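You operate a simulated robot arm through the tools that you are given. There is no shell and no other tool.

Carry out the task below with a simulated two-armed robot. There is one attempt and no reset: what you move stays moved.

Task
Lock the side cover down and wipe the dust film off it.
Fine: both cover screws to locked; cover wipe back in its place. What is to be rubbed or washed off counts as gone when no trace of it is left.

The check looks at the end state, three seconds after you hand in, the way a careful person would. Anything else that was tipped, shoved, dropped, spilled or broken makes it a failure. Lids that push on must go on centred and level and be pressed home; caps that screw on are set level and turned clockwise until they are tight.

Robot
Two 7-joint arms with fingered hands on one trunk that stands fixed in place. Base frame: the origin is at the foot of the trunk, x ahead of it, y to its left, z up; the work surface is at about z = 760. Lengths are in mm, angles in rad, forces in N, time in s.
The left shoulder is at [42, 163, 1061], the right one opposite. Payload 4 kg a hand.
The TCP of each hand is the grasp point between the finger pads, 36 mm short of the fingertips. In the tool frame z runs along the fingers and y along their closing line. Largest opening 124 mm; the body of the gripper starts 42 mm behind the TCP. The gripper is a hand of 4 fingers: y runs from the thumb to the fingers, the wrist lies at [-15, -99, -189] in the tool frame.
Orientation is that of the tool frame in the base frame, as a unit quaternion [x, y, z, w]. With the fingers straight down and the wrist toward the robot, the tool's x, y and z point along [0, 1, 0], [1, 0, 0] and [0, 0, -1] of the base frame.

Tools
- The arms move only by the tool move_arm. It takes "left_steps", "right_steps" or both (then of equal length, played together; a hand with none holds still); each is a list that holds one entry, the list of rows, each a list of 6 numbers: the shift along the tool's x, y, z in mm, then the turn, a rotation vector about the tool's x, y, z in rad. In form: [[[dx, dy, dz, wx, wy, wz], ...]]. A call has 1 to 20 rows; each row is the pose to reach, as a shift and turn from the pose commanded when the call began, along the tool's axes at that moment. Rows are played at 5 a second. More than 50 mm and 0.15 rad between two rows, and nothing of the call is played. A pose out of reach is approached as far as the arm can. The call stops where the force on the tool passes 40 N (or 10 N more than at its start, if that is more) or the arm is blocked; 0.2 s more then pass. In this call time passes only in rows, and 0.2 s behind the last. The reply holds the time, the measured pose of the TCP, the force on the tool along the base axes, the opening and the grip force, in the units named above and with some noise, with the torque about the TCP (base axes, N m) and any sound that the robot's microphone picked up.
- Cameras (640 x 400 px; columns grow to the right, rows downward): "scene" is now at [152.3, 24, 1325.7]; the picture's right is [0.26, -0.96, -0.04], its down [-0.22, -0.02, -0.98] and it looks along [0.94, 0.26, -0.21] (base axes); focal length 329 px, centre (320, 200). "left" rides on the left gripper at [-75, -86, -123] in its tool frame; the picture's right is [-0.70, -0.34, 0.63], its down [0.64, -0.68, 0.35] and it looks along [0.32, 0.65, 0.69] (tool axes); focal length 275 px, centre (320, 200). "right" rides on the right gripper at [75, -86, -123] in its tool frame; the picture's right is [-0.70, 0.34, -0.63], its down [-0.64, -0.68, 0.35] and it looks along [-0.32, 0.65, 0.69] (tool axes); focal length 275 px, centre (320, 200). There is no depth. A picture from a camera that has moved, and an enlarged one, comes with that camera's place and axes in the base frame and with its lens.
- camera(camera): a new picture of that camera. The clock stands still meanwhile.
- raise_lower(by): slides the trunk up (or, below 0, down) by that many mm; the arms and the scene camera ride with it, the base frame stays. It gives what a move gives, with no picture.
- finger_targets(index, middle, ring, thumb_bend, thumb_turn, hand): sets how far each is bent, from 0 (flat) to 1 (curled in); at 0.3 the hand is open as for a grip, at 0.7 the pads meet at the TCP. One left out holds its place. A second passes; each finger stops where it meets its share of the squeeze, and holds until it gets a number again. It is the only way to open and close the hand. It gives what a move gives, with no picture; readings hold the bend of each and the force on the fingers (four entries, about 0 where the hand has none), thumb and palm. thumb_turn goes from beside the hand (0) to across from the fingers (1), as for a grip.
- turn_head(pan, tilt): turns the head with the scene camera to pan (to the left, within 1.501 rad either way) and tilt (down, from -0.506 to 1.204), counted from straight ahead of the robot. It gives what a move gives.
- close_up(camera, box): a new picture of the part [left, top, right, bottom] of that camera's present view, enlarged. The clock stands still meanwhile.
- sign_off(): hands the job in; it is judged then, once.

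Nothing tells you positions but the pictures and the camera data. Unless the task says otherwise, let go and move clear before handing in.

The tools are called by a JSON object that holds its "fn" and its "kwargs". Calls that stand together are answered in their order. move_arm: Moves the arms, as the interface text tells. Its arguments: {"type":"object","properties":{"left_steps":{"type":"array","items":{"type":"array","items":{"type":"array","items":{"type":"number"}}}},"right_steps":{"type":"array","items":{"type":"array","items":{"type":"array","items":{"type":"number"}}}}},"required":[]} The other tools are called the same way: raise_lower (by) slides the trunk up or down; finger_targets (index, middle, ring, thumb_bend, thumb_turn, hand) moves the fingers one by one; turn_head (pan, tilt) turns the head that bears the scene camera; camera (camera) takes a picture; close_up (camera, box) takes an enlarged picture of a part of a camera's view; sign_off () hands the job in.

At the start:

```text
time: 0.0
left_ee_pos: [625.7, 554.4, 1303.1]
left_ee_rot: [0.707, 0.707, 0.0, 0.0]
left_wrist_force: [0.2, 0.3, -0.1]
left_torque: [0.01, -0.01, 0.0]
left_grip_width: 123.6
left_grip_force: 0.0
left_shape: jaw
left_bend: [0.3, 0.3, 0.3, 0.3, 0.98]
left_finger forces: [0.0, 0.1, 0.0, 0.1, 0.1, 0.0]
right_ee_pos: [828.2, -79.8, 1269.4]
right_ee_rot: [0.706, 0.708, 0.0, 0.0]
right_wrist_force: [0.7, -1.3, 0.5]
right_torque: [0.03, 0.01, -0.02]
right_grip_width: 123.5
right_grip_force: 0.1
right_shape: jaw
right_bend: [0.3, 0.3, 0.3, 0.3, 0.98]
right_finger forces: [0.1, 0.0, 0.0, 0.0, 0.0, 0.0]
trunk travel left (down, up): [-225.0, 253.0]
head pan, tilt: [0.269, 0.068]
```

scene: 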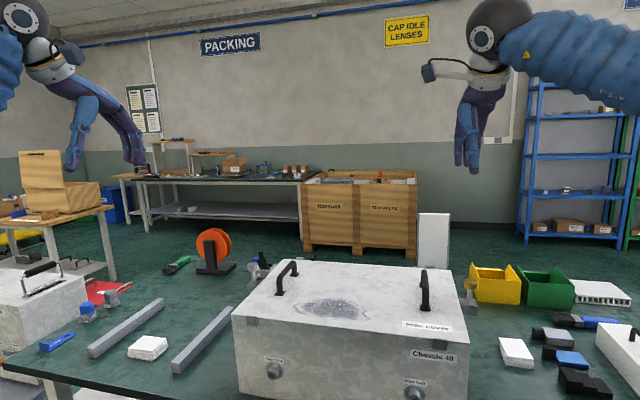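
right: 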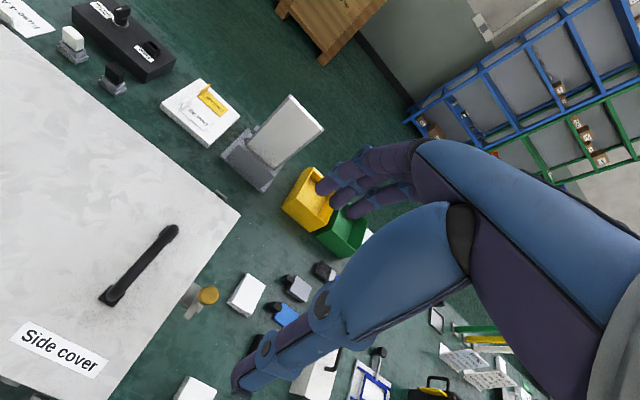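
left: 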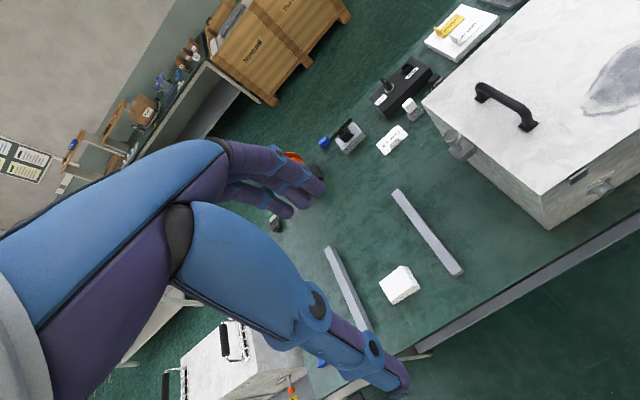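

I see a large white chassis on the bench with a side cover on top, a dust smudge in its middle, and two screws on the front face. I will look around more closely before moving anything.

{"fn": "turn_head", "kwargs": {"pan": 0.0, "tilt": 0.7}}

{"fn": "camera", "kwargs": {"camera": "scene"}}

```text
time: 1.0
left_ee_pos: [626.1, 555.3, 1304.2]
left_ee_rot: [0.707, 0.708, -0.001, 0.0]
left_wrist_force: [-0.6, 0.7, -0.5]
left_torque: [-0.02, 0.0, 0.03]
left_grip_width: 123.9
left_grip_force: 0.1
left_shape: jaw
left_bend: [0.3, 0.3, 0.3, 0.3, 0.98]
left_finger forces: [0.0, 0.0, 0.0, 0.0, 0.0, 0.1]
right_ee_pos: [828.3, -79.6, 1269.2]
right_ee_rot: [0.707, 0.708, 0.0, 0.0]
right_wrist_force: [0.5, 0.6, -0.5]
right_torque: [0.0, -0.01, -0.01]
right_grip_width: 123.6
right_grip_force: 0.1
right_shape: jaw
right_bend: [0.3, 0.3, 0.3, 0.3, 0.98]
right_finger forces: [0.1, 0.0, 0.0, 0.1, 0.1, 0.0]
trunk travel left (down, up): [-225.0, 253.0]
head pan, tilt: [0.0, 0.7]
```

```text
taken
camera scene: at [140.3, -0.2, 1269.3], right [0.0, -1.0, 0.0], down [-0.75, 0.0, -0.66], along [0.66, 0.0, -0.75], focal length 329 px, centre (320, 200)
```

scene: 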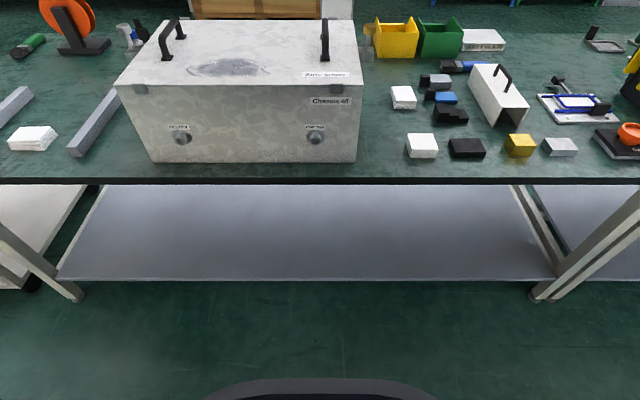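

The chassis is in the middle with two labelled screws on its front face. I need to find out what the labels say and which object is the "cover wipe", so I take enlarged views.

{"fn": "close_up", "kwargs": {"camera": "scene", "box": [110, 10, 370, 172]}}

{"fn": "close_up", "kwargs": {"camera": "scene", "box": [150, 115, 250, 177]}}

{"fn": "close_up", "kwargs": {"camera": "scene", "box": [280, 115, 380, 177]}}

{"fn": "close_up", "kwargs": {"camera": "scene", "box": [360, 10, 640, 185]}}

{"fn": "close_up", "kwargs": {"camera": "scene", "box": [0, 0, 160, 180]}}

```text
2.46 times, centred on (240, 91) of scene
camera zoom: at [140.3, -0.2, 1269.3], right [0.0, -1.0, 0.0], down [-0.75, 0.0, -0.66], along [0.66, 0.0, -0.75], focal length 809 px, centre (517, 468)
```

zoom: 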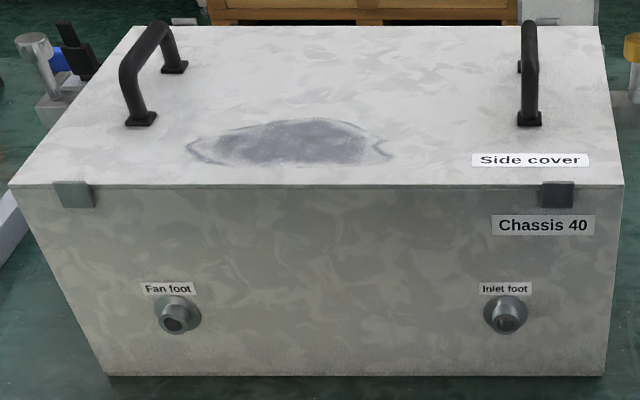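

```text
6.40 times, centred on (200, 146) of scene
camera zoom: at [140.3, -0.2, 1269.3], right [0.0, -1.0, 0.0], down [-0.75, 0.0, -0.66], along [0.66, 0.0, -0.75], focal length 2104 px, centre (1088, 546)
```

zoom: 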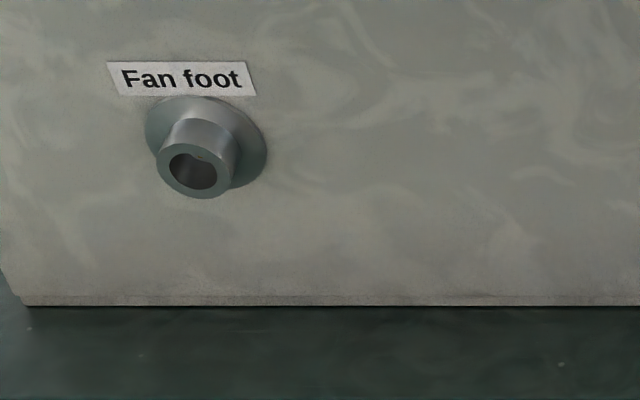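

```text
6.40 times, centred on (330, 146) of scene
camera zoom: at [140.3, -0.2, 1269.3], right [0.0, -1.0, 0.0], down [-0.75, 0.0, -0.66], along [0.66, 0.0, -0.75], focal length 2104 px, centre (256, 546)
```

zoom: 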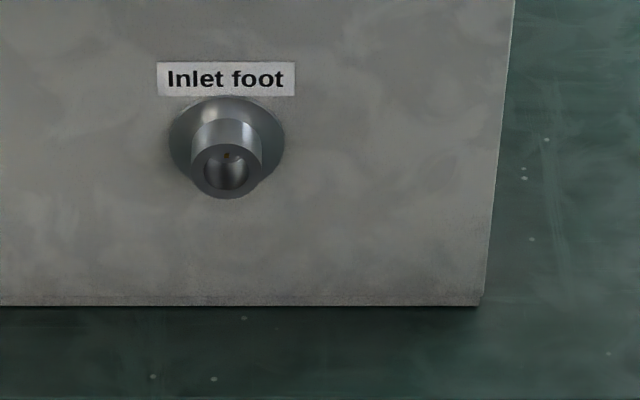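

```text
2.29 times, centred on (500, 98) of scene
camera zoom: at [140.3, -0.2, 1269.3], right [0.0, -1.0, 0.0], down [-0.75, 0.0, -0.66], along [0.66, 0.0, -0.75], focal length 751 px, centre (-91, 434)
```

zoom: 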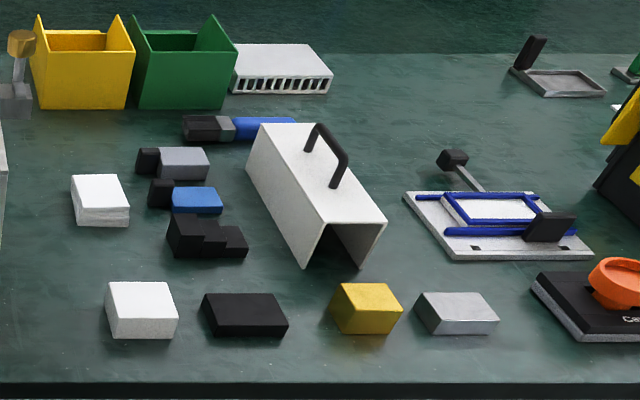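

```text
2.22 times, centred on (80, 90) of scene
camera zoom: at [140.3, -0.2, 1269.3], right [0.0, -1.0, 0.0], down [-0.75, 0.0, -0.66], along [0.66, 0.0, -0.75], focal length 730 px, centre (853, 444)
```

zoom: 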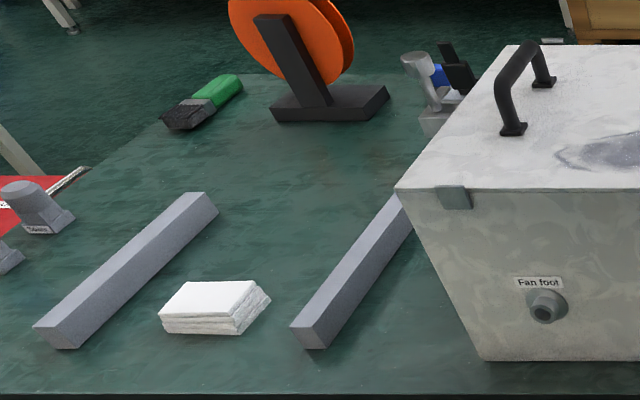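

The front knobs are labelled as feet ("Fan foot", "Inlet foot"), so the cover screws may be elsewhere. I look around with the head for the screws and the wipe.

{"fn": "turn_head", "kwargs": {"pan": 0.7, "tilt": 0.45}}

{"fn": "camera", "kwargs": {"camera": "scene"}}

{"fn": "turn_head", "kwargs": {"pan": -0.7, "tilt": 0.45}}

{"fn": "camera", "kwargs": {"camera": "scene"}}

{"fn": "turn_head", "kwargs": {"pan": 0.1, "tilt": 0.35}}

{"fn": "camera", "kwargs": {"camera": "scene"}}

{"fn": "close_up", "kwargs": {"camera": "scene", "box": [120, 60, 280, 160]}}

{"fn": "close_up", "kwargs": {"camera": "scene", "box": [280, 60, 440, 160]}}

```text
time: 2.1
left_ee_pos: [626.6, 554.7, 1302.8]
left_ee_rot: [0.707, 0.707, 0.001, 0.0]
left_wrist_force: [-0.6, -0.1, 0.0]
left_torque: [-0.01, 0.01, -0.04]
left_grip_width: 123.7
left_grip_force: 0.1
left_shape: jaw
left_bend: [0.3, 0.3, 0.3, 0.3, 0.98]
left_finger forces: [0.1, 0.0, 0.0, 0.1, 0.0, 0.0]
right_ee_pos: [827.1, -79.4, 1268.3]
right_ee_rot: [0.706, 0.708, 0.0, 0.0]
right_wrist_force: [-0.5, 0.2, 0.2]
right_torque: [0.02, 0.01, 0.02]
right_grip_width: 123.6
right_grip_force: 0.1
right_shape: jaw
right_bend: [0.3, 0.3, 0.3, 0.3, 0.98]
right_finger forces: [0.0, 0.0, 0.0, 0.1, 0.1, 0.0]
trunk travel left (down, up): [-225.0, 253.0]
head pan, tilt: [0.7, 0.45]
```

```text
taken
camera scene: at [129.2, 58.9, 1293.4], right [0.64, -0.77, -0.1], down [-0.47, -0.28, -0.84], along [0.61, 0.58, -0.54], focal length 329 px, centre (320, 200)
```

scene: 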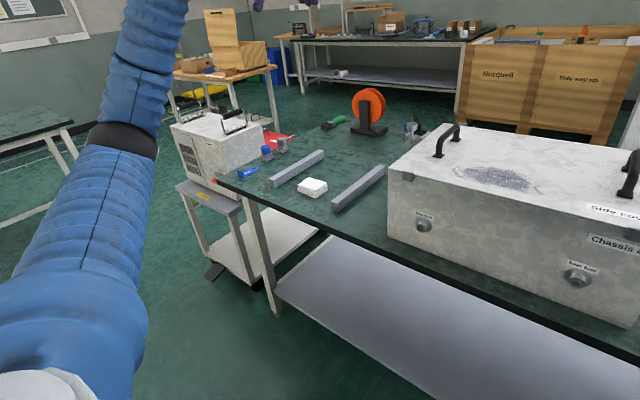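

```text
time: 3.6
left_ee_pos: [627.4, 554.7, 1303.7]
left_ee_rot: [0.707, 0.707, 0.0, 0.0]
left_wrist_force: [0.3, 0.2, 0.1]
left_torque: [0.0, 0.02, -0.04]
left_grip_width: 123.7
left_grip_force: 0.0
left_shape: jaw
left_bend: [0.3, 0.3, 0.3, 0.3, 0.98]
left_finger forces: [0.0, 0.1, 0.0, 0.0, 0.1, 0.0]
right_ee_pos: [827.5, -80.4, 1270.0]
right_ee_rot: [0.706, 0.708, 0.0, 0.001]
right_wrist_force: [-0.3, -0.6, -0.2]
right_torque: [-0.01, 0.01, 0.02]
right_grip_width: 123.7
right_grip_force: 0.0
right_shape: jaw
right_bend: [0.3, 0.3, 0.3, 0.3, 0.98]
right_finger forces: [0.0, 0.0, 0.1, 0.0, 0.1, 0.0]
trunk travel left (down, up): [-225.0, 253.0]
head pan, tilt: [-0.7, 0.45]
```

```text
taken
camera scene: at [129.3, -59.4, 1293.4], right [-0.64, -0.77, 0.1], down [-0.47, 0.28, -0.84], along [0.61, -0.58, -0.54], focal length 329 px, centre (320, 200)
```

scene: 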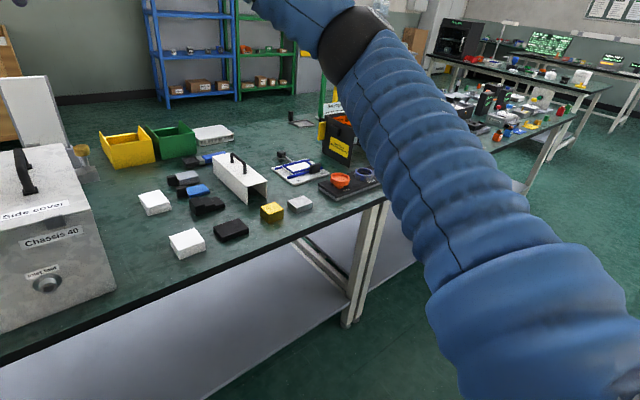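

```text
time: 4.8
left_ee_pos: [625.7, 555.6, 1303.6]
left_ee_rot: [0.706, 0.708, 0.001, 0.0]
left_wrist_force: [0.1, 0.7, -0.3]
left_torque: [-0.01, 0.02, 0.0]
left_grip_width: 123.5
left_grip_force: 0.0
left_shape: jaw
left_bend: [0.3, 0.3, 0.3, 0.3, 0.98]
left_finger forces: [0.1, 0.0, 0.1, 0.0, 0.0, 0.1]
right_ee_pos: [827.7, -80.0, 1269.9]
right_ee_rot: [0.707, 0.707, 0.0, 0.0]
right_wrist_force: [1.1, 0.5, 0.7]
right_torque: [-0.02, -0.01, -0.01]
right_grip_width: 123.7
right_grip_force: 0.1
right_shape: jaw
right_bend: [0.3, 0.3, 0.3, 0.3, 0.98]
right_finger forces: [0.0, 0.0, 0.0, 0.1, 0.0, 0.0]
trunk travel left (down, up): [-225.0, 253.0]
head pan, tilt: [0.099, 0.351]
```

```text
taken
camera scene: at [152.7, 8.9, 1299.1], right [0.1, -1.0, -0.01], down [-0.48, -0.03, -0.88], along [0.87, 0.09, -0.48], focal length 329 px, centre (320, 200)
```

scene: 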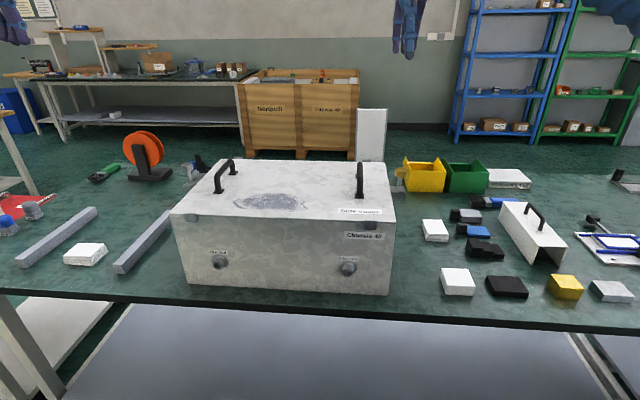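

```text
4.00 times, centred on (200, 110) of scene
camera zoom: at [152.7, 8.9, 1299.1], right [0.1, -1.0, -0.01], down [-0.48, -0.03, -0.88], along [0.87, 0.09, -0.48], focal length 1315 px, centre (800, 560)
```

zoom: 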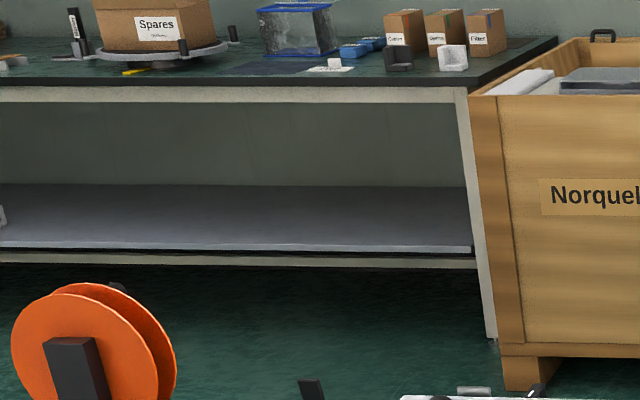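

```text
4.00 times, centred on (360, 110) of scene
camera zoom: at [152.7, 8.9, 1299.1], right [0.1, -1.0, -0.01], down [-0.48, -0.03, -0.88], along [0.87, 0.09, -0.48], focal length 1315 px, centre (160, 560)
```

zoom: 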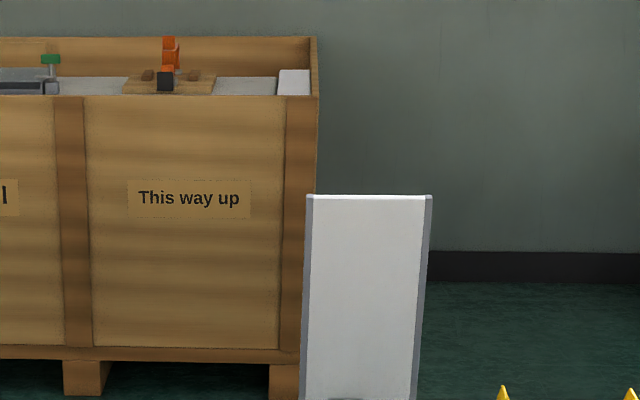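

The bench seems to be at z≈760, with the chassis about x 700–1007, y −80–375, top z≈954. I take close-ups with the hand cameras around the chassis sides and back, where the cover screws may be.

{"fn": "close_up", "kwargs": {"camera": "right", "box": [0, 200, 320, 400]}}

{"fn": "close_up", "kwargs": {"camera": "right", "box": [0, 0, 320, 200]}}

{"fn": "close_up", "kwargs": {"camera": "left", "box": [300, 0, 640, 212]}}

{"fn": "close_up", "kwargs": {"camera": "scene", "box": [160, 150, 260, 212]}}

{"fn": "close_up", "kwargs": {"camera": "scene", "box": [320, 150, 420, 212]}}

{"fn": "close_up", "kwargs": {"camera": "scene", "box": [400, 160, 540, 310]}}

{"fn": "close_up", "kwargs": {"camera": "scene", "box": [0, 180, 170, 290]}}

```text
2.00 times, centred on (160, 300) of right
camera zoom: at [741.0, -5.1, 1391.1], right [0.34, -0.7, 0.63], down [-0.68, -0.65, -0.35], along [0.65, -0.31, -0.69], focal length 551 px, centre (640, 0)
```

zoom: 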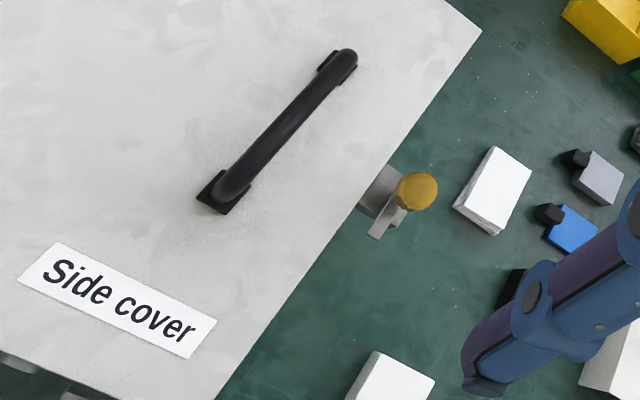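

```text
2.00 times, centred on (160, 100) of right
camera zoom: at [741.0, -5.1, 1391.1], right [0.34, -0.7, 0.63], down [-0.68, -0.65, -0.35], along [0.65, -0.31, -0.69], focal length 551 px, centre (640, 400)
```

zoom: 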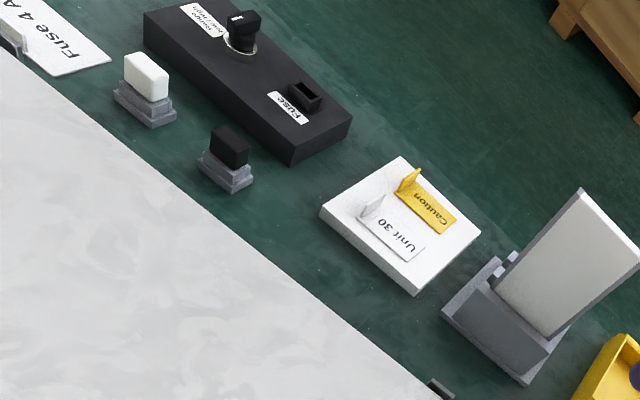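

```text
1.88 times, centred on (470, 106) of left
camera zoom: at [540.9, 480.4, 1425.5], right [-0.34, -0.7, -0.63], down [-0.68, 0.64, -0.35], along [0.65, 0.32, -0.69], focal length 518 px, centre (38, 377)
```

zoom: 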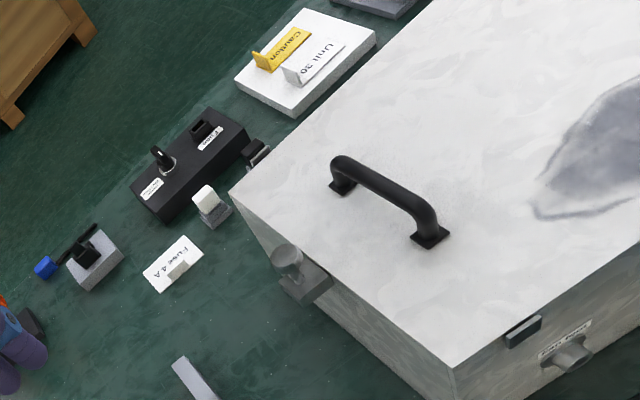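

```text
6.40 times, centred on (210, 181) of scene
camera zoom: at [152.7, 8.9, 1299.1], right [0.1, -1.0, -0.01], down [-0.48, -0.03, -0.88], along [0.87, 0.09, -0.48], focal length 2104 px, centre (1024, 322)
```

zoom: 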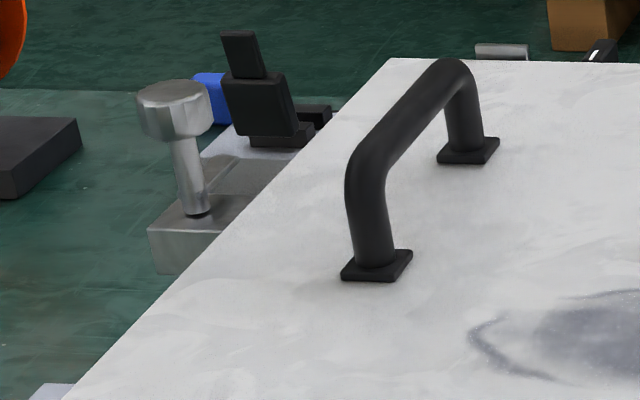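

```text
6.40 times, centred on (370, 181) of scene
camera zoom: at [152.7, 8.9, 1299.1], right [0.1, -1.0, -0.01], down [-0.48, -0.03, -0.88], along [0.87, 0.09, -0.48], focal length 2104 px, centre (0, 322)
```

zoom: 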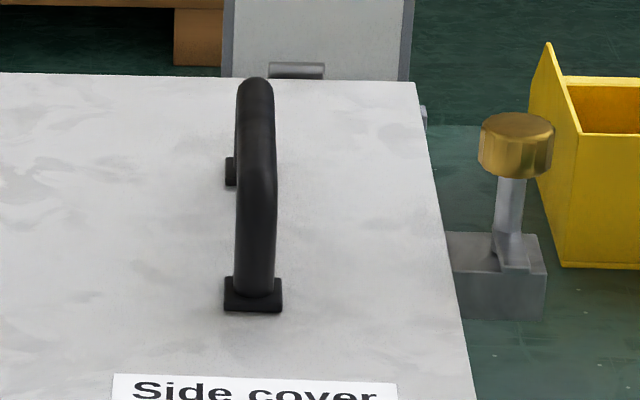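

```text
2.67 times, centred on (470, 235) of scene
camera zoom: at [152.7, 8.9, 1299.1], right [0.1, -1.0, -0.01], down [-0.48, -0.03, -0.88], along [0.87, 0.09, -0.48], focal length 877 px, centre (-80, 107)
```

zoom: 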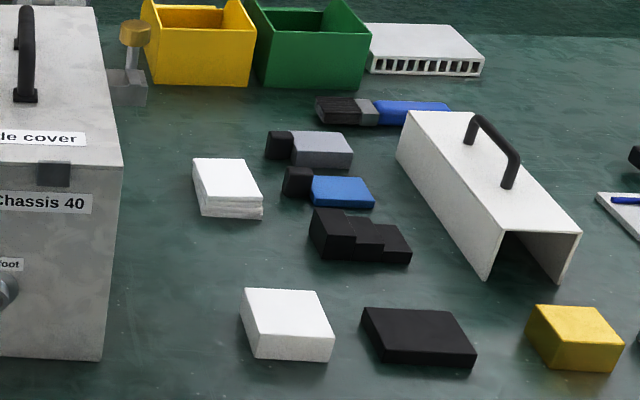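

```text
3.64 times, centred on (85, 235) of scene
camera zoom: at [152.7, 8.9, 1299.1], right [0.1, -1.0, -0.01], down [-0.48, -0.03, -0.88], along [0.87, 0.09, -0.48], focal length 1195 px, centre (1174, 73)
```

zoom: 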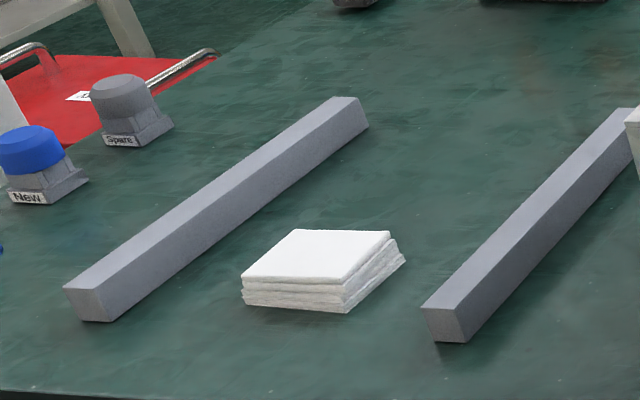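

Two thumbscrews stand on brackets on the chassis sides: left near [839, 400, 1002], right (gold) near [844, −100, 998]. I zoom in on them and on the two folded wipes.

{"fn": "close_up", "kwargs": {"camera": "right", "box": [160, 270, 240, 320]}}

{"fn": "close_up", "kwargs": {"camera": "left", "box": [430, 120, 510, 170]}}

{"fn": "close_up", "kwargs": {"camera": "scene", "box": [380, 155, 420, 200]}}

{"fn": "close_up", "kwargs": {"camera": "scene", "box": [170, 155, 220, 200]}}

{"fn": "close_up", "kwargs": {"camera": "left", "box": [310, 180, 470, 400]}}

{"fn": "close_up", "kwargs": {"camera": "right", "box": [160, 260, 400, 400]}}

```text
8.00 times, centred on (200, 295) of right
camera zoom: at [741.0, -5.1, 1391.1], right [0.34, -0.7, 0.63], down [-0.68, -0.65, -0.35], along [0.65, -0.31, -0.69], focal length 2202 px, centre (1280, -560)
```

zoom: 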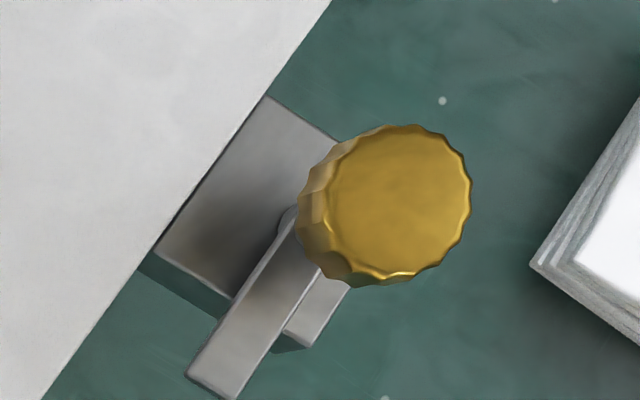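

```text
8.00 times, centred on (470, 145) of left
camera zoom: at [540.9, 480.4, 1425.5], right [-0.34, -0.7, -0.63], down [-0.68, 0.64, -0.35], along [0.65, 0.32, -0.69], focal length 2202 px, centre (-880, 640)
```

zoom: 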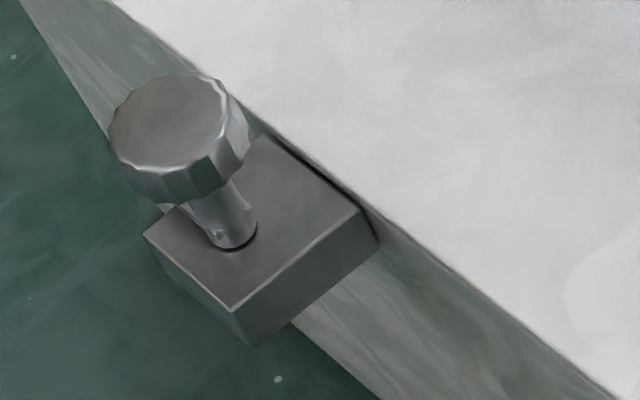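

```text
8.89 times, centred on (400, 178) of scene
camera zoom: at [152.7, 8.9, 1299.1], right [0.1, -1.0, -0.01], down [-0.48, -0.03, -0.88], along [0.87, 0.09, -0.48], focal length 2922 px, centre (-391, 400)
```

zoom: 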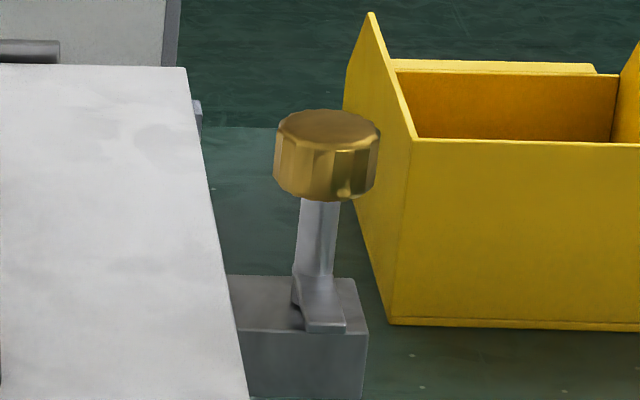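

```text
8.89 times, centred on (195, 178) of scene
camera zoom: at [152.7, 8.9, 1299.1], right [0.1, -1.0, -0.01], down [-0.48, -0.03, -0.88], along [0.87, 0.09, -0.48], focal length 2922 px, centre (1431, 400)
```

zoom: 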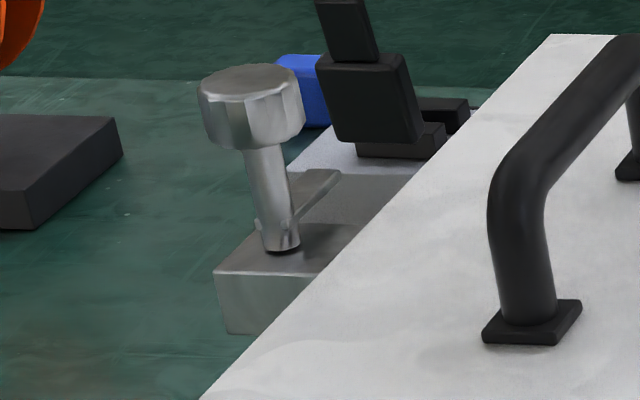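

```text
1.82 times, centred on (390, 290) of left
camera zoom: at [540.9, 480.4, 1425.5], right [-0.34, -0.7, -0.63], down [-0.68, 0.64, -0.35], along [0.65, 0.32, -0.69], focal length 500 px, centre (193, 36)
```

zoom: 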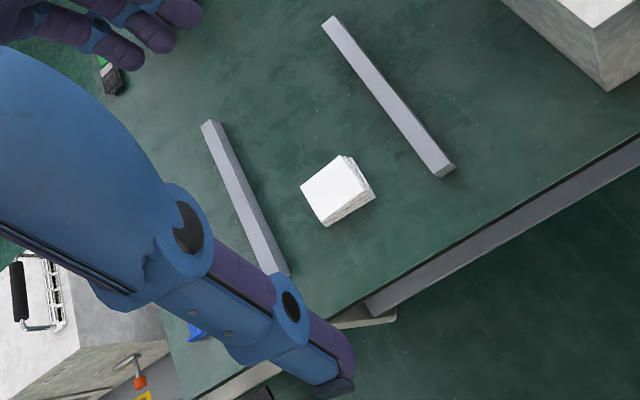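

```text
2.67 times, centred on (280, 330) of right
camera zoom: at [741.0, -5.1, 1391.1], right [0.34, -0.7, 0.63], down [-0.68, -0.65, -0.35], along [0.65, -0.31, -0.69], focal length 734 px, centre (427, -147)
```

zoom: 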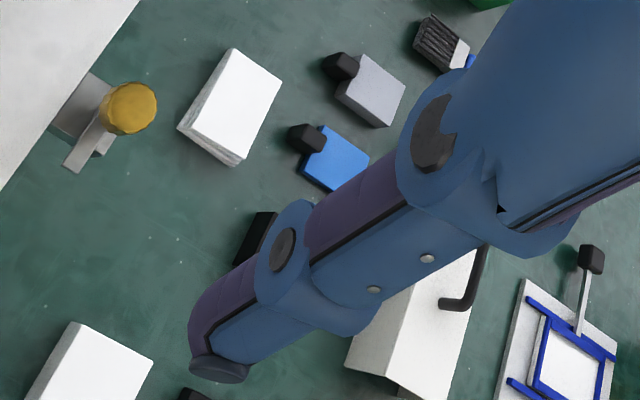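

The screws are quarter-turn knobs with a latch arm at the base of the shaft; left arm points ahead (+x), right arm points back (−x), so both should turn clockwise a quarter to lie over the cover. Now I compare the two folded white things to tell which is the wipe.

{"fn": "close_up", "kwargs": {"camera": "left", "box": [365, 255, 429, 315]}}

{"fn": "close_up", "kwargs": {"camera": "right", "box": [215, 265, 279, 325]}}

{"fn": "close_up", "kwargs": {"camera": "scene", "box": [55, 235, 115, 275]}}

{"fn": "close_up", "kwargs": {"camera": "scene", "box": [410, 205, 470, 250]}}

{"fn": "close_up", "kwargs": {"camera": "scene", "box": [430, 255, 540, 305]}}

{"fn": "close_up", "kwargs": {"camera": "scene", "box": [220, 180, 320, 220]}}

```text
6.67 times, centred on (397, 285) of left
camera zoom: at [540.9, 480.4, 1425.5], right [-0.34, -0.7, -0.63], down [-0.68, 0.64, -0.35], along [0.65, 0.32, -0.69], focal length 1835 px, centre (-193, -367)
```

zoom: 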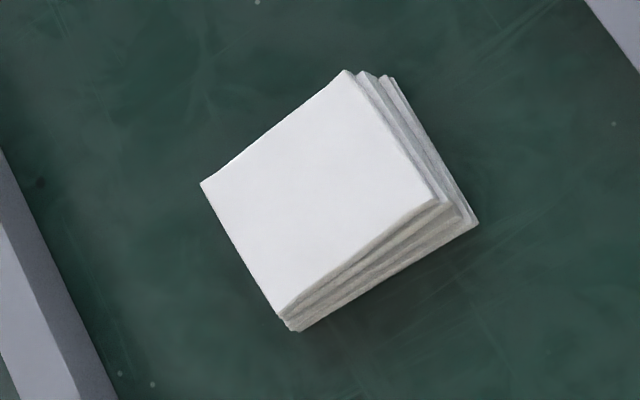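

```text
6.67 times, centred on (247, 295) of right
camera zoom: at [741.0, -5.1, 1391.1], right [0.34, -0.7, 0.63], down [-0.68, -0.65, -0.35], along [0.65, -0.31, -0.69], focal length 1835 px, centre (807, -433)
```

zoom: 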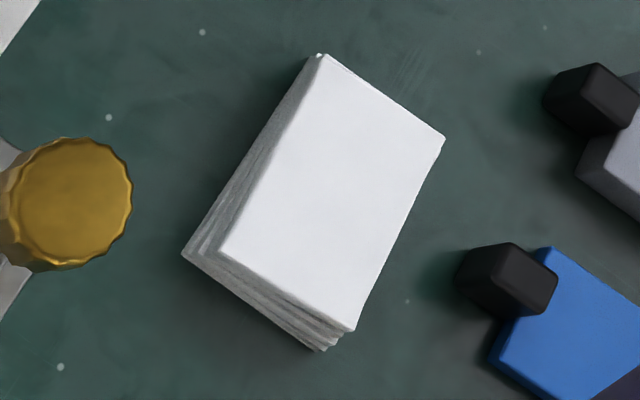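

```text
10.00 times, centred on (85, 255) of scene
camera zoom: at [152.7, 8.9, 1299.1], right [0.1, -1.0, -0.01], down [-0.48, -0.03, -0.88], along [0.87, 0.09, -0.48], focal length 3288 px, centre (2670, -350)
```

zoom: 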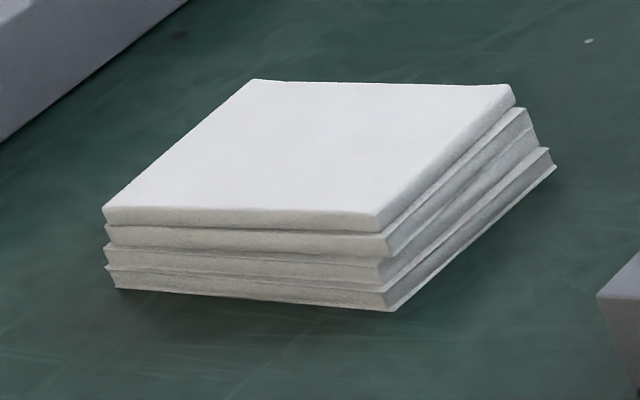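

```text
8.89 times, centred on (440, 228) of scene
camera zoom: at [152.7, 8.9, 1299.1], right [0.1, -1.0, -0.01], down [-0.48, -0.03, -0.88], along [0.87, 0.09, -0.48], focal length 2922 px, centre (-747, -44)
```

zoom: 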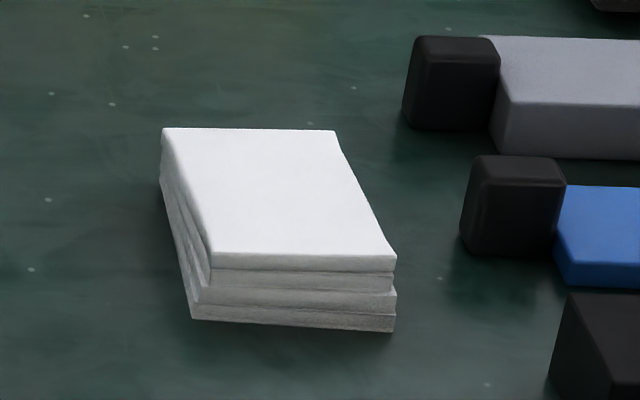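

```text
5.82 times, centred on (485, 280) of scene
camera zoom: at [152.7, 8.9, 1299.1], right [0.1, -1.0, -0.01], down [-0.48, -0.03, -0.88], along [0.87, 0.09, -0.48], focal length 1913 px, centre (-640, -266)
```

zoom: 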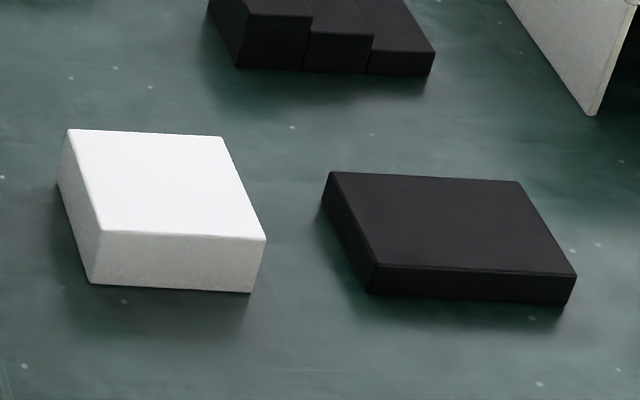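

```text
6.40 times, centred on (270, 200) of scene
camera zoom: at [152.7, 8.9, 1299.1], right [0.1, -1.0, -0.01], down [-0.48, -0.03, -0.88], along [0.87, 0.09, -0.48], focal length 2104 px, centre (640, 200)
```

zoom: 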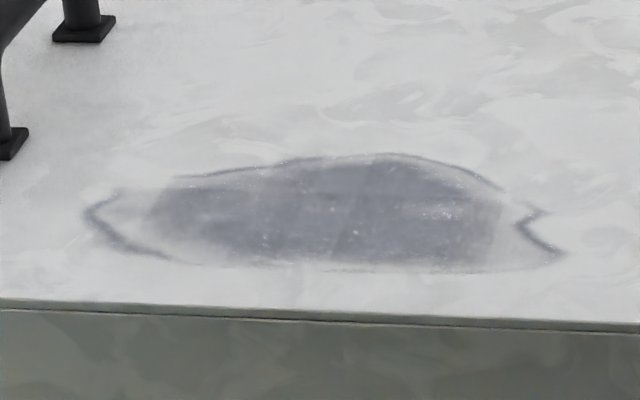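

The two wipes look identical (about 56×72×27 mm); I'll lock the screws first. I move the right hand down toward a pre-grasp above the right knob and look again.

{"fn": "move_arm", "kwargs": {"right_steps": [[[-7, 5, 40, 0, 0, 0], [-14, 10, 80, 0, 0, 0], [-20, 16, 120, 0, 0, 0], [-20, 16, 150, 0, 0, 0]]]}}

{"fn": "camera", "kwargs": {"camera": "right"}}

{"fn": "camera", "kwargs": {"camera": "scene"}}

```text
time: 5.8
left_ee_pos: [626.1, 553.5, 1302.8]
left_ee_rot: [0.707, 0.707, 0.0, 0.0]
left_wrist_force: [0.1, -0.5, 0.3]
left_torque: [-0.01, 0.01, -0.04]
left_grip_width: 124.0
left_grip_force: 0.0
left_shape: jaw
left_bend: [0.3, 0.3, 0.3, 0.3, 0.98]
left_finger forces: [0.0, 0.0, 0.0, 0.0, 0.1, 0.0]
right_ee_pos: [844.7, -100.5, 1117.6]
right_ee_rot: [0.707, 0.707, 0.0, -0.001]
right_wrist_force: [-0.3, 0.3, -1.0]
right_torque: [0.03, -0.02, -0.01]
right_grip_width: 123.7
right_grip_force: 0.0
right_shape: jaw
right_bend: [0.3, 0.3, 0.3, 0.3, 0.98]
right_finger forces: [0.0, 0.0, 0.0, 0.0, 0.1, 0.1]
trunk travel left (down, up): [-225.0, 253.0]
head pan, tilt: [0.099, 0.351]
```

```text
taken
camera right: at [756.5, -25.5, 1239.3], right [0.34, -0.7, 0.63], down [-0.68, -0.64, -0.35], along [0.65, -0.31, -0.69], focal length 275 px, centre (320, 200)
```

right: 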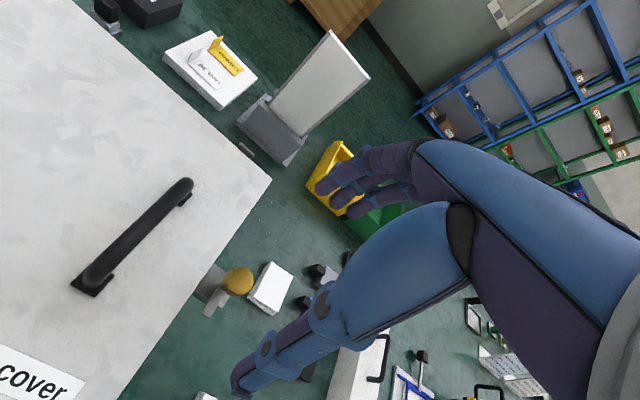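

```text
taken
camera scene: at [152.9, 8.8, 1299.0], right [0.1, -0.99, -0.02], down [-0.48, -0.03, -0.88], along [0.87, 0.09, -0.48], focal length 329 px, centre (320, 200)
```

scene: 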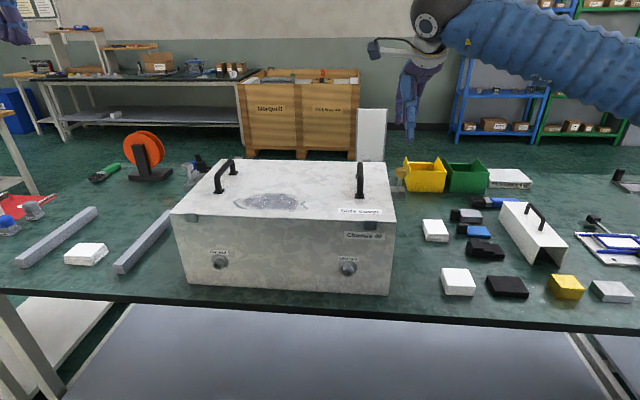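

The right knob is at about [843, −97, 998]; the hand is above it. I zoom to check the lever and clearances before descending.

{"fn": "close_up", "kwargs": {"camera": "right", "box": [190, 250, 270, 330]}}

{"fn": "close_up", "kwargs": {"camera": "scene", "box": [350, 60, 450, 220]}}

```text
5.00 times, centred on (230, 290) of right
camera zoom: at [756.5, -25.5, 1239.3], right [0.34, -0.7, 0.63], down [-0.68, -0.64, -0.35], along [0.65, -0.31, -0.69], focal length 1376 px, centre (770, -250)
```

zoom: 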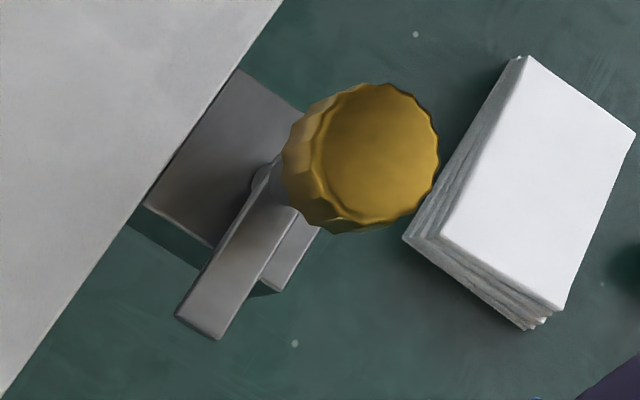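

```text
2.50 times, centred on (400, 140) of scene
camera zoom: at [152.9, 8.8, 1299.0], right [0.1, -0.99, -0.02], down [-0.48, -0.03, -0.88], along [0.87, 0.09, -0.48], focal length 822 px, centre (120, 350)
```

zoom: 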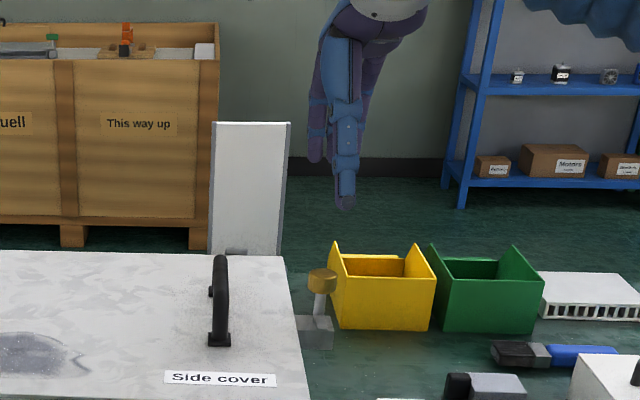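

The lever is about 30 mm long and lies on the bracket at about cover level. I pre-rotate the hand counter-clockwise by 0.785 rad so the quarter turn ends at +0.785, checking reach in the air.

{"fn": "move_arm", "kwargs": {"right_steps": [[[0, 0, 0, 0, 0, -0.13], [0, 0, 0, 0, 0, -0.26], [0, 0, 0, 0, 0, -0.39], [0, 0, 0, 0, 0, -0.52], [0, 0, 0, 0, 0, -0.65], [0, 0, 0, 0, 0, -0.785]]]}}

{"fn": "camera", "kwargs": {"camera": "right"}}

{"fn": "camera", "kwargs": {"camera": "scene"}}

```text
time: 7.2
left_ee_pos: [624.9, 553.7, 1305.6]
left_ee_rot: [0.706, 0.708, 0.0, 0.0]
left_wrist_force: [-0.1, 0.1, 1.0]
left_torque: [0.01, 0.03, 0.01]
left_grip_width: 123.8
left_grip_force: 0.1
left_shape: jaw
left_bend: [0.3, 0.3, 0.3, 0.3, 0.98]
left_finger forces: [0.0, 0.0, 0.0, 0.1, 0.1, 0.0]
right_ee_pos: [842.9, -99.4, 1120.2]
right_ee_rot: [0.383, 0.924, 0.0, 0.0]
right_wrist_force: [-0.6, 0.7, -0.2]
right_torque: [0.02, 0.01, -0.01]
right_grip_width: 123.4
right_grip_force: 0.1
right_shape: jaw
right_bend: [0.3, 0.3, 0.3, 0.3, 0.98]
right_finger forces: [0.0, 0.0, 0.0, 0.1, 0.0, 0.0]
trunk travel left (down, up): [-225.0, 253.0]
head pan, tilt: [0.099, 0.351]
```

```text
taken
camera right: at [728.1, -108.2, 1242.1], right [0.73, -0.25, 0.63], down [-0.03, -0.94, -0.35], along [0.68, 0.24, -0.69], focal length 275 px, centre (320, 200)
```

right: 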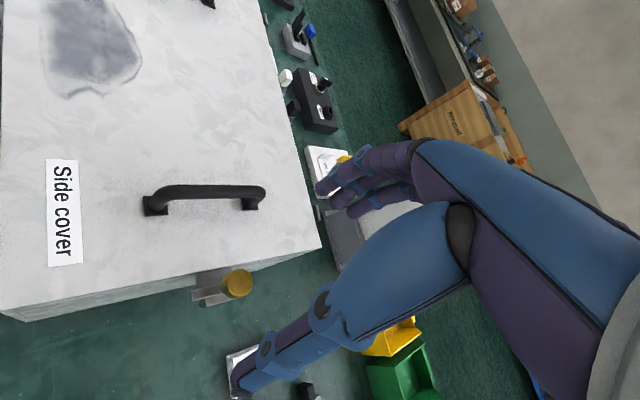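

```text
taken
camera scene: at [151.8, 8.9, 1299.4], right [0.1, -0.99, -0.02], down [-0.48, -0.03, -0.88], along [0.87, 0.09, -0.48], focal length 329 px, centre (320, 200)
```

scene: 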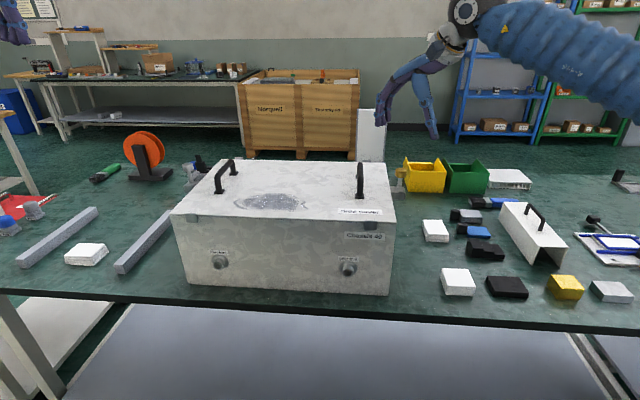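

The pre-rotation works. I descend to z≈1050 and check the finger tips against the knob.

{"fn": "move_arm", "kwargs": {"right_steps": [[[0, 0, 30, 0, 0, 0], [0, 0, 60, 0, 0, 0], [0, 0, 75, 0, 0, 0]]]}}

{"fn": "close_up", "kwargs": {"camera": "scene", "box": [340, 60, 460, 220]}}

{"fn": "close_up", "kwargs": {"camera": "right", "box": [160, 120, 480, 400]}}

```text
time: 8.0
left_ee_pos: [626.9, 555.2, 1302.7]
left_ee_rot: [0.707, 0.707, 0.0, 0.001]
left_wrist_force: [-0.7, -0.4, 0.2]
left_torque: [0.0, 0.0, 0.02]
left_grip_width: 123.7
left_grip_force: 0.0
left_shape: jaw
left_bend: [0.3, 0.3, 0.3, 0.3, 0.98]
left_finger forces: [0.0, 0.0, 0.0, 0.0, 0.0, 0.0]
right_ee_pos: [842.5, -99.9, 1043.4]
right_ee_rot: [0.383, 0.924, 0.001, -0.001]
right_wrist_force: [0.0, 0.1, 0.2]
right_torque: [0.02, 0.0, 0.01]
right_grip_width: 123.5
right_grip_force: 0.1
right_shape: jaw
right_bend: [0.3, 0.3, 0.3, 0.3, 0.98]
right_finger forces: [0.1, 0.1, 0.1, 0.1, 0.1, 0.1]
trunk travel left (down, up): [-225.0, 253.0]
head pan, tilt: [0.099, 0.351]
```

```text
2.50 times, centred on (400, 140) of scene
camera zoom: at [153.0, 8.7, 1299.0], right [0.1, -0.99, -0.02], down [-0.48, -0.03, -0.88], along [0.87, 0.09, -0.48], focal length 822 px, centre (120, 350)
```

zoom: 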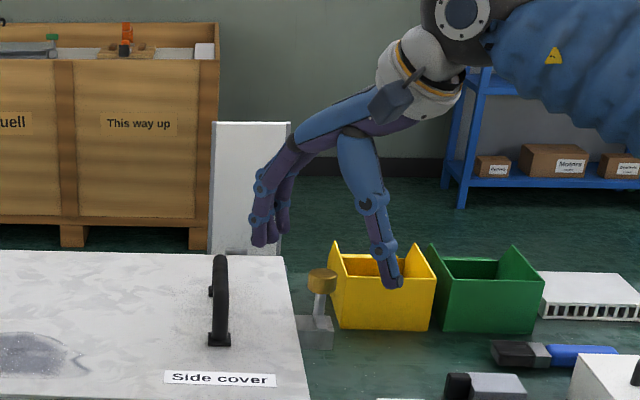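

```text
1.43 times, centred on (320, 260) of right
camera zoom: at [727.7, -107.9, 1165.2], right [0.73, -0.25, 0.63], down [-0.03, -0.94, -0.35], along [0.68, 0.24, -0.69], focal length 393 px, centre (320, 114)
```

zoom: 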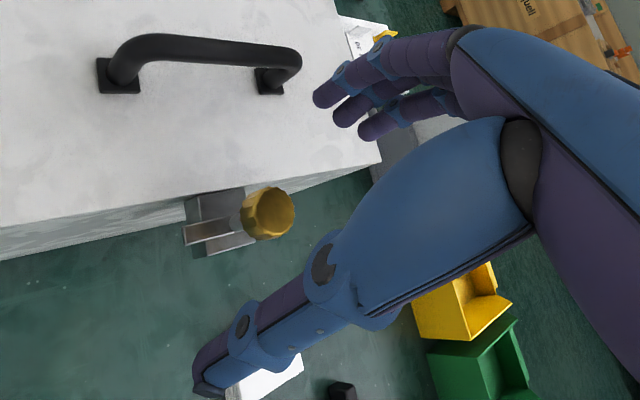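

The fingers open wide toward the handle, so I close them partway first, then view again before descending around the knob.

{"fn": "finger_targets", "kwargs": {"hand": "right", "index": 0.45, "middle": 0.45, "ring": 0.45, "thumb_bend": 0.45}}

{"fn": "close_up", "kwargs": {"camera": "scene", "box": [340, 60, 460, 220]}}

{"fn": "close_up", "kwargs": {"camera": "right", "box": [160, 120, 480, 400]}}

```text
time: 8.9
left_ee_pos: [626.7, 554.2, 1304.0]
left_ee_rot: [0.707, 0.707, -0.001, 0.0]
left_wrist_force: [-0.1, 0.1, 0.6]
left_torque: [0.0, -0.02, -0.03]
left_grip_width: 123.7
left_grip_force: 0.1
left_shape: jaw
left_bend: [0.3, 0.3, 0.3, 0.3, 0.98]
left_finger forces: [0.0, 0.1, 0.0, 0.1, 0.0, 0.0]
right_ee_pos: [842.7, -99.4, 1043.6]
right_ee_rot: [0.383, 0.924, 0.0, 0.0]
right_wrist_force: [-0.5, -0.6, -0.2]
right_torque: [-0.02, 0.0, -0.02]
right_grip_width: 77.8
right_grip_force: 0.0
right_shape: fingers
right_bend: [0.45, 0.45, 0.45, 0.45, 0.98]
right_finger forces: [0.0, 0.0, 0.0, 0.0, 0.1, 0.1]
trunk travel left (down, up): [-225.0, 253.0]
head pan, tilt: [0.099, 0.351]
```

```text
2.50 times, centred on (400, 140) of scene
camera zoom: at [152.7, 9.0, 1299.1], right [0.1, -0.99, -0.02], down [-0.48, -0.03, -0.88], along [0.87, 0.09, -0.48], focal length 822 px, centre (120, 350)
```

zoom: 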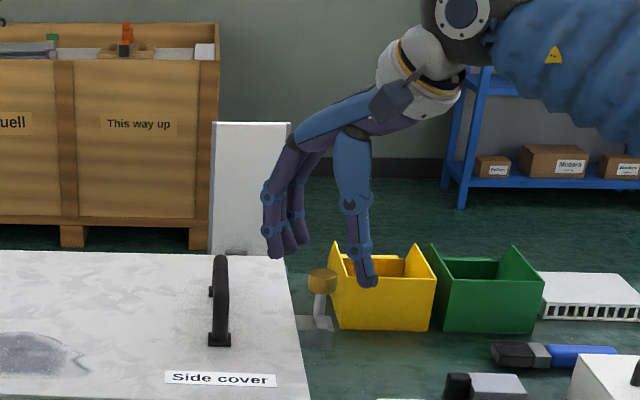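

```text
1.43 times, centred on (320, 260) of right
camera zoom: at [727.4, -107.6, 1166.0], right [0.73, -0.25, 0.63], down [-0.03, -0.94, -0.35], along [0.68, 0.24, -0.69], focal length 393 px, centre (320, 114)
```

zoom: 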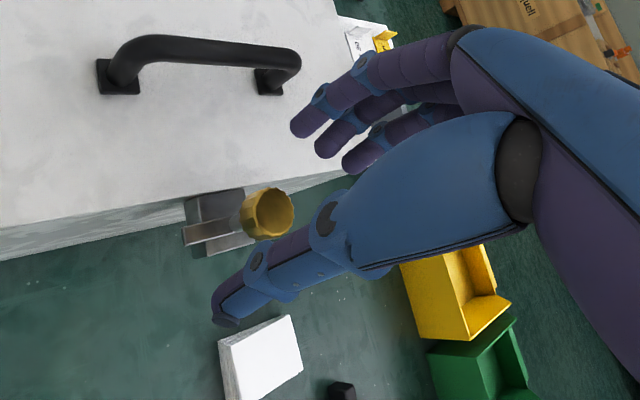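

The knob is centred between thumb and fingers. I descend so the tips sit around z≈974, around the knob head.

{"fn": "move_arm", "kwargs": {"right_steps": [[[0, 0, 12, 0, 0, 0], [0, 0, 24, 0, 0, 0], [0, 0, 33, 0, 0, 0]]]}}

{"fn": "close_up", "kwargs": {"camera": "scene", "box": [360, 130, 440, 200]}}

{"fn": "close_up", "kwargs": {"camera": "right", "box": [160, 120, 480, 400]}}

```text
time: 9.8
left_ee_pos: [626.1, 554.6, 1303.6]
left_ee_rot: [0.707, 0.707, 0.0, -0.001]
left_wrist_force: [-0.5, -0.1, -0.7]
left_torque: [-0.02, 0.03, 0.0]
left_grip_width: 123.9
left_grip_force: 0.1
left_shape: jaw
left_bend: [0.3, 0.3, 0.3, 0.3, 0.98]
left_finger forces: [0.1, 0.0, 0.0, 0.0, 0.0, 0.0]
right_ee_pos: [843.4, -99.2, 1012.4]
right_ee_rot: [0.383, 0.924, 0.001, 0.0]
right_wrist_force: [0.3, 1.0, -0.6]
right_torque: [0.01, 0.01, 0.02]
right_grip_width: 77.9
right_grip_force: 0.1
right_shape: fingers
right_bend: [0.45, 0.45, 0.45, 0.45, 0.98]
right_finger forces: [0.1, 0.1, 0.0, 0.0, 0.1, 0.0]
trunk travel left (down, up): [-225.0, 253.0]
head pan, tilt: [0.099, 0.351]
```

```text
5.71 times, centred on (400, 165) of scene
camera zoom: at [152.9, 8.9, 1299.0], right [0.1, -0.99, -0.02], down [-0.48, -0.03, -0.88], along [0.87, 0.09, -0.48], focal length 1878 px, centre (-137, 400)
```

zoom: 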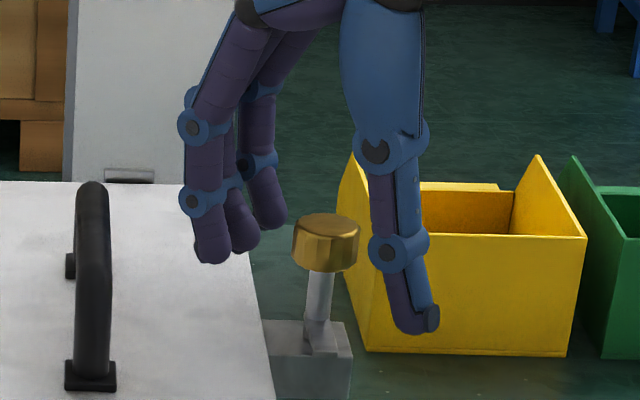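

```text
1.43 times, centred on (320, 260) of right
camera zoom: at [729.1, -107.6, 1133.7], right [0.73, -0.25, 0.63], down [-0.03, -0.94, -0.35], along [0.68, 0.24, -0.69], focal length 393 px, centre (320, 114)
```

zoom: 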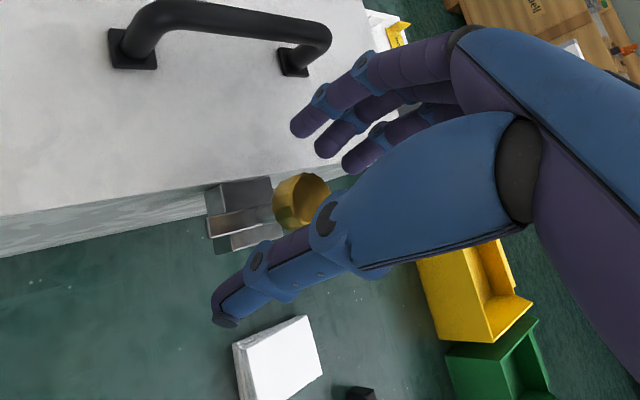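

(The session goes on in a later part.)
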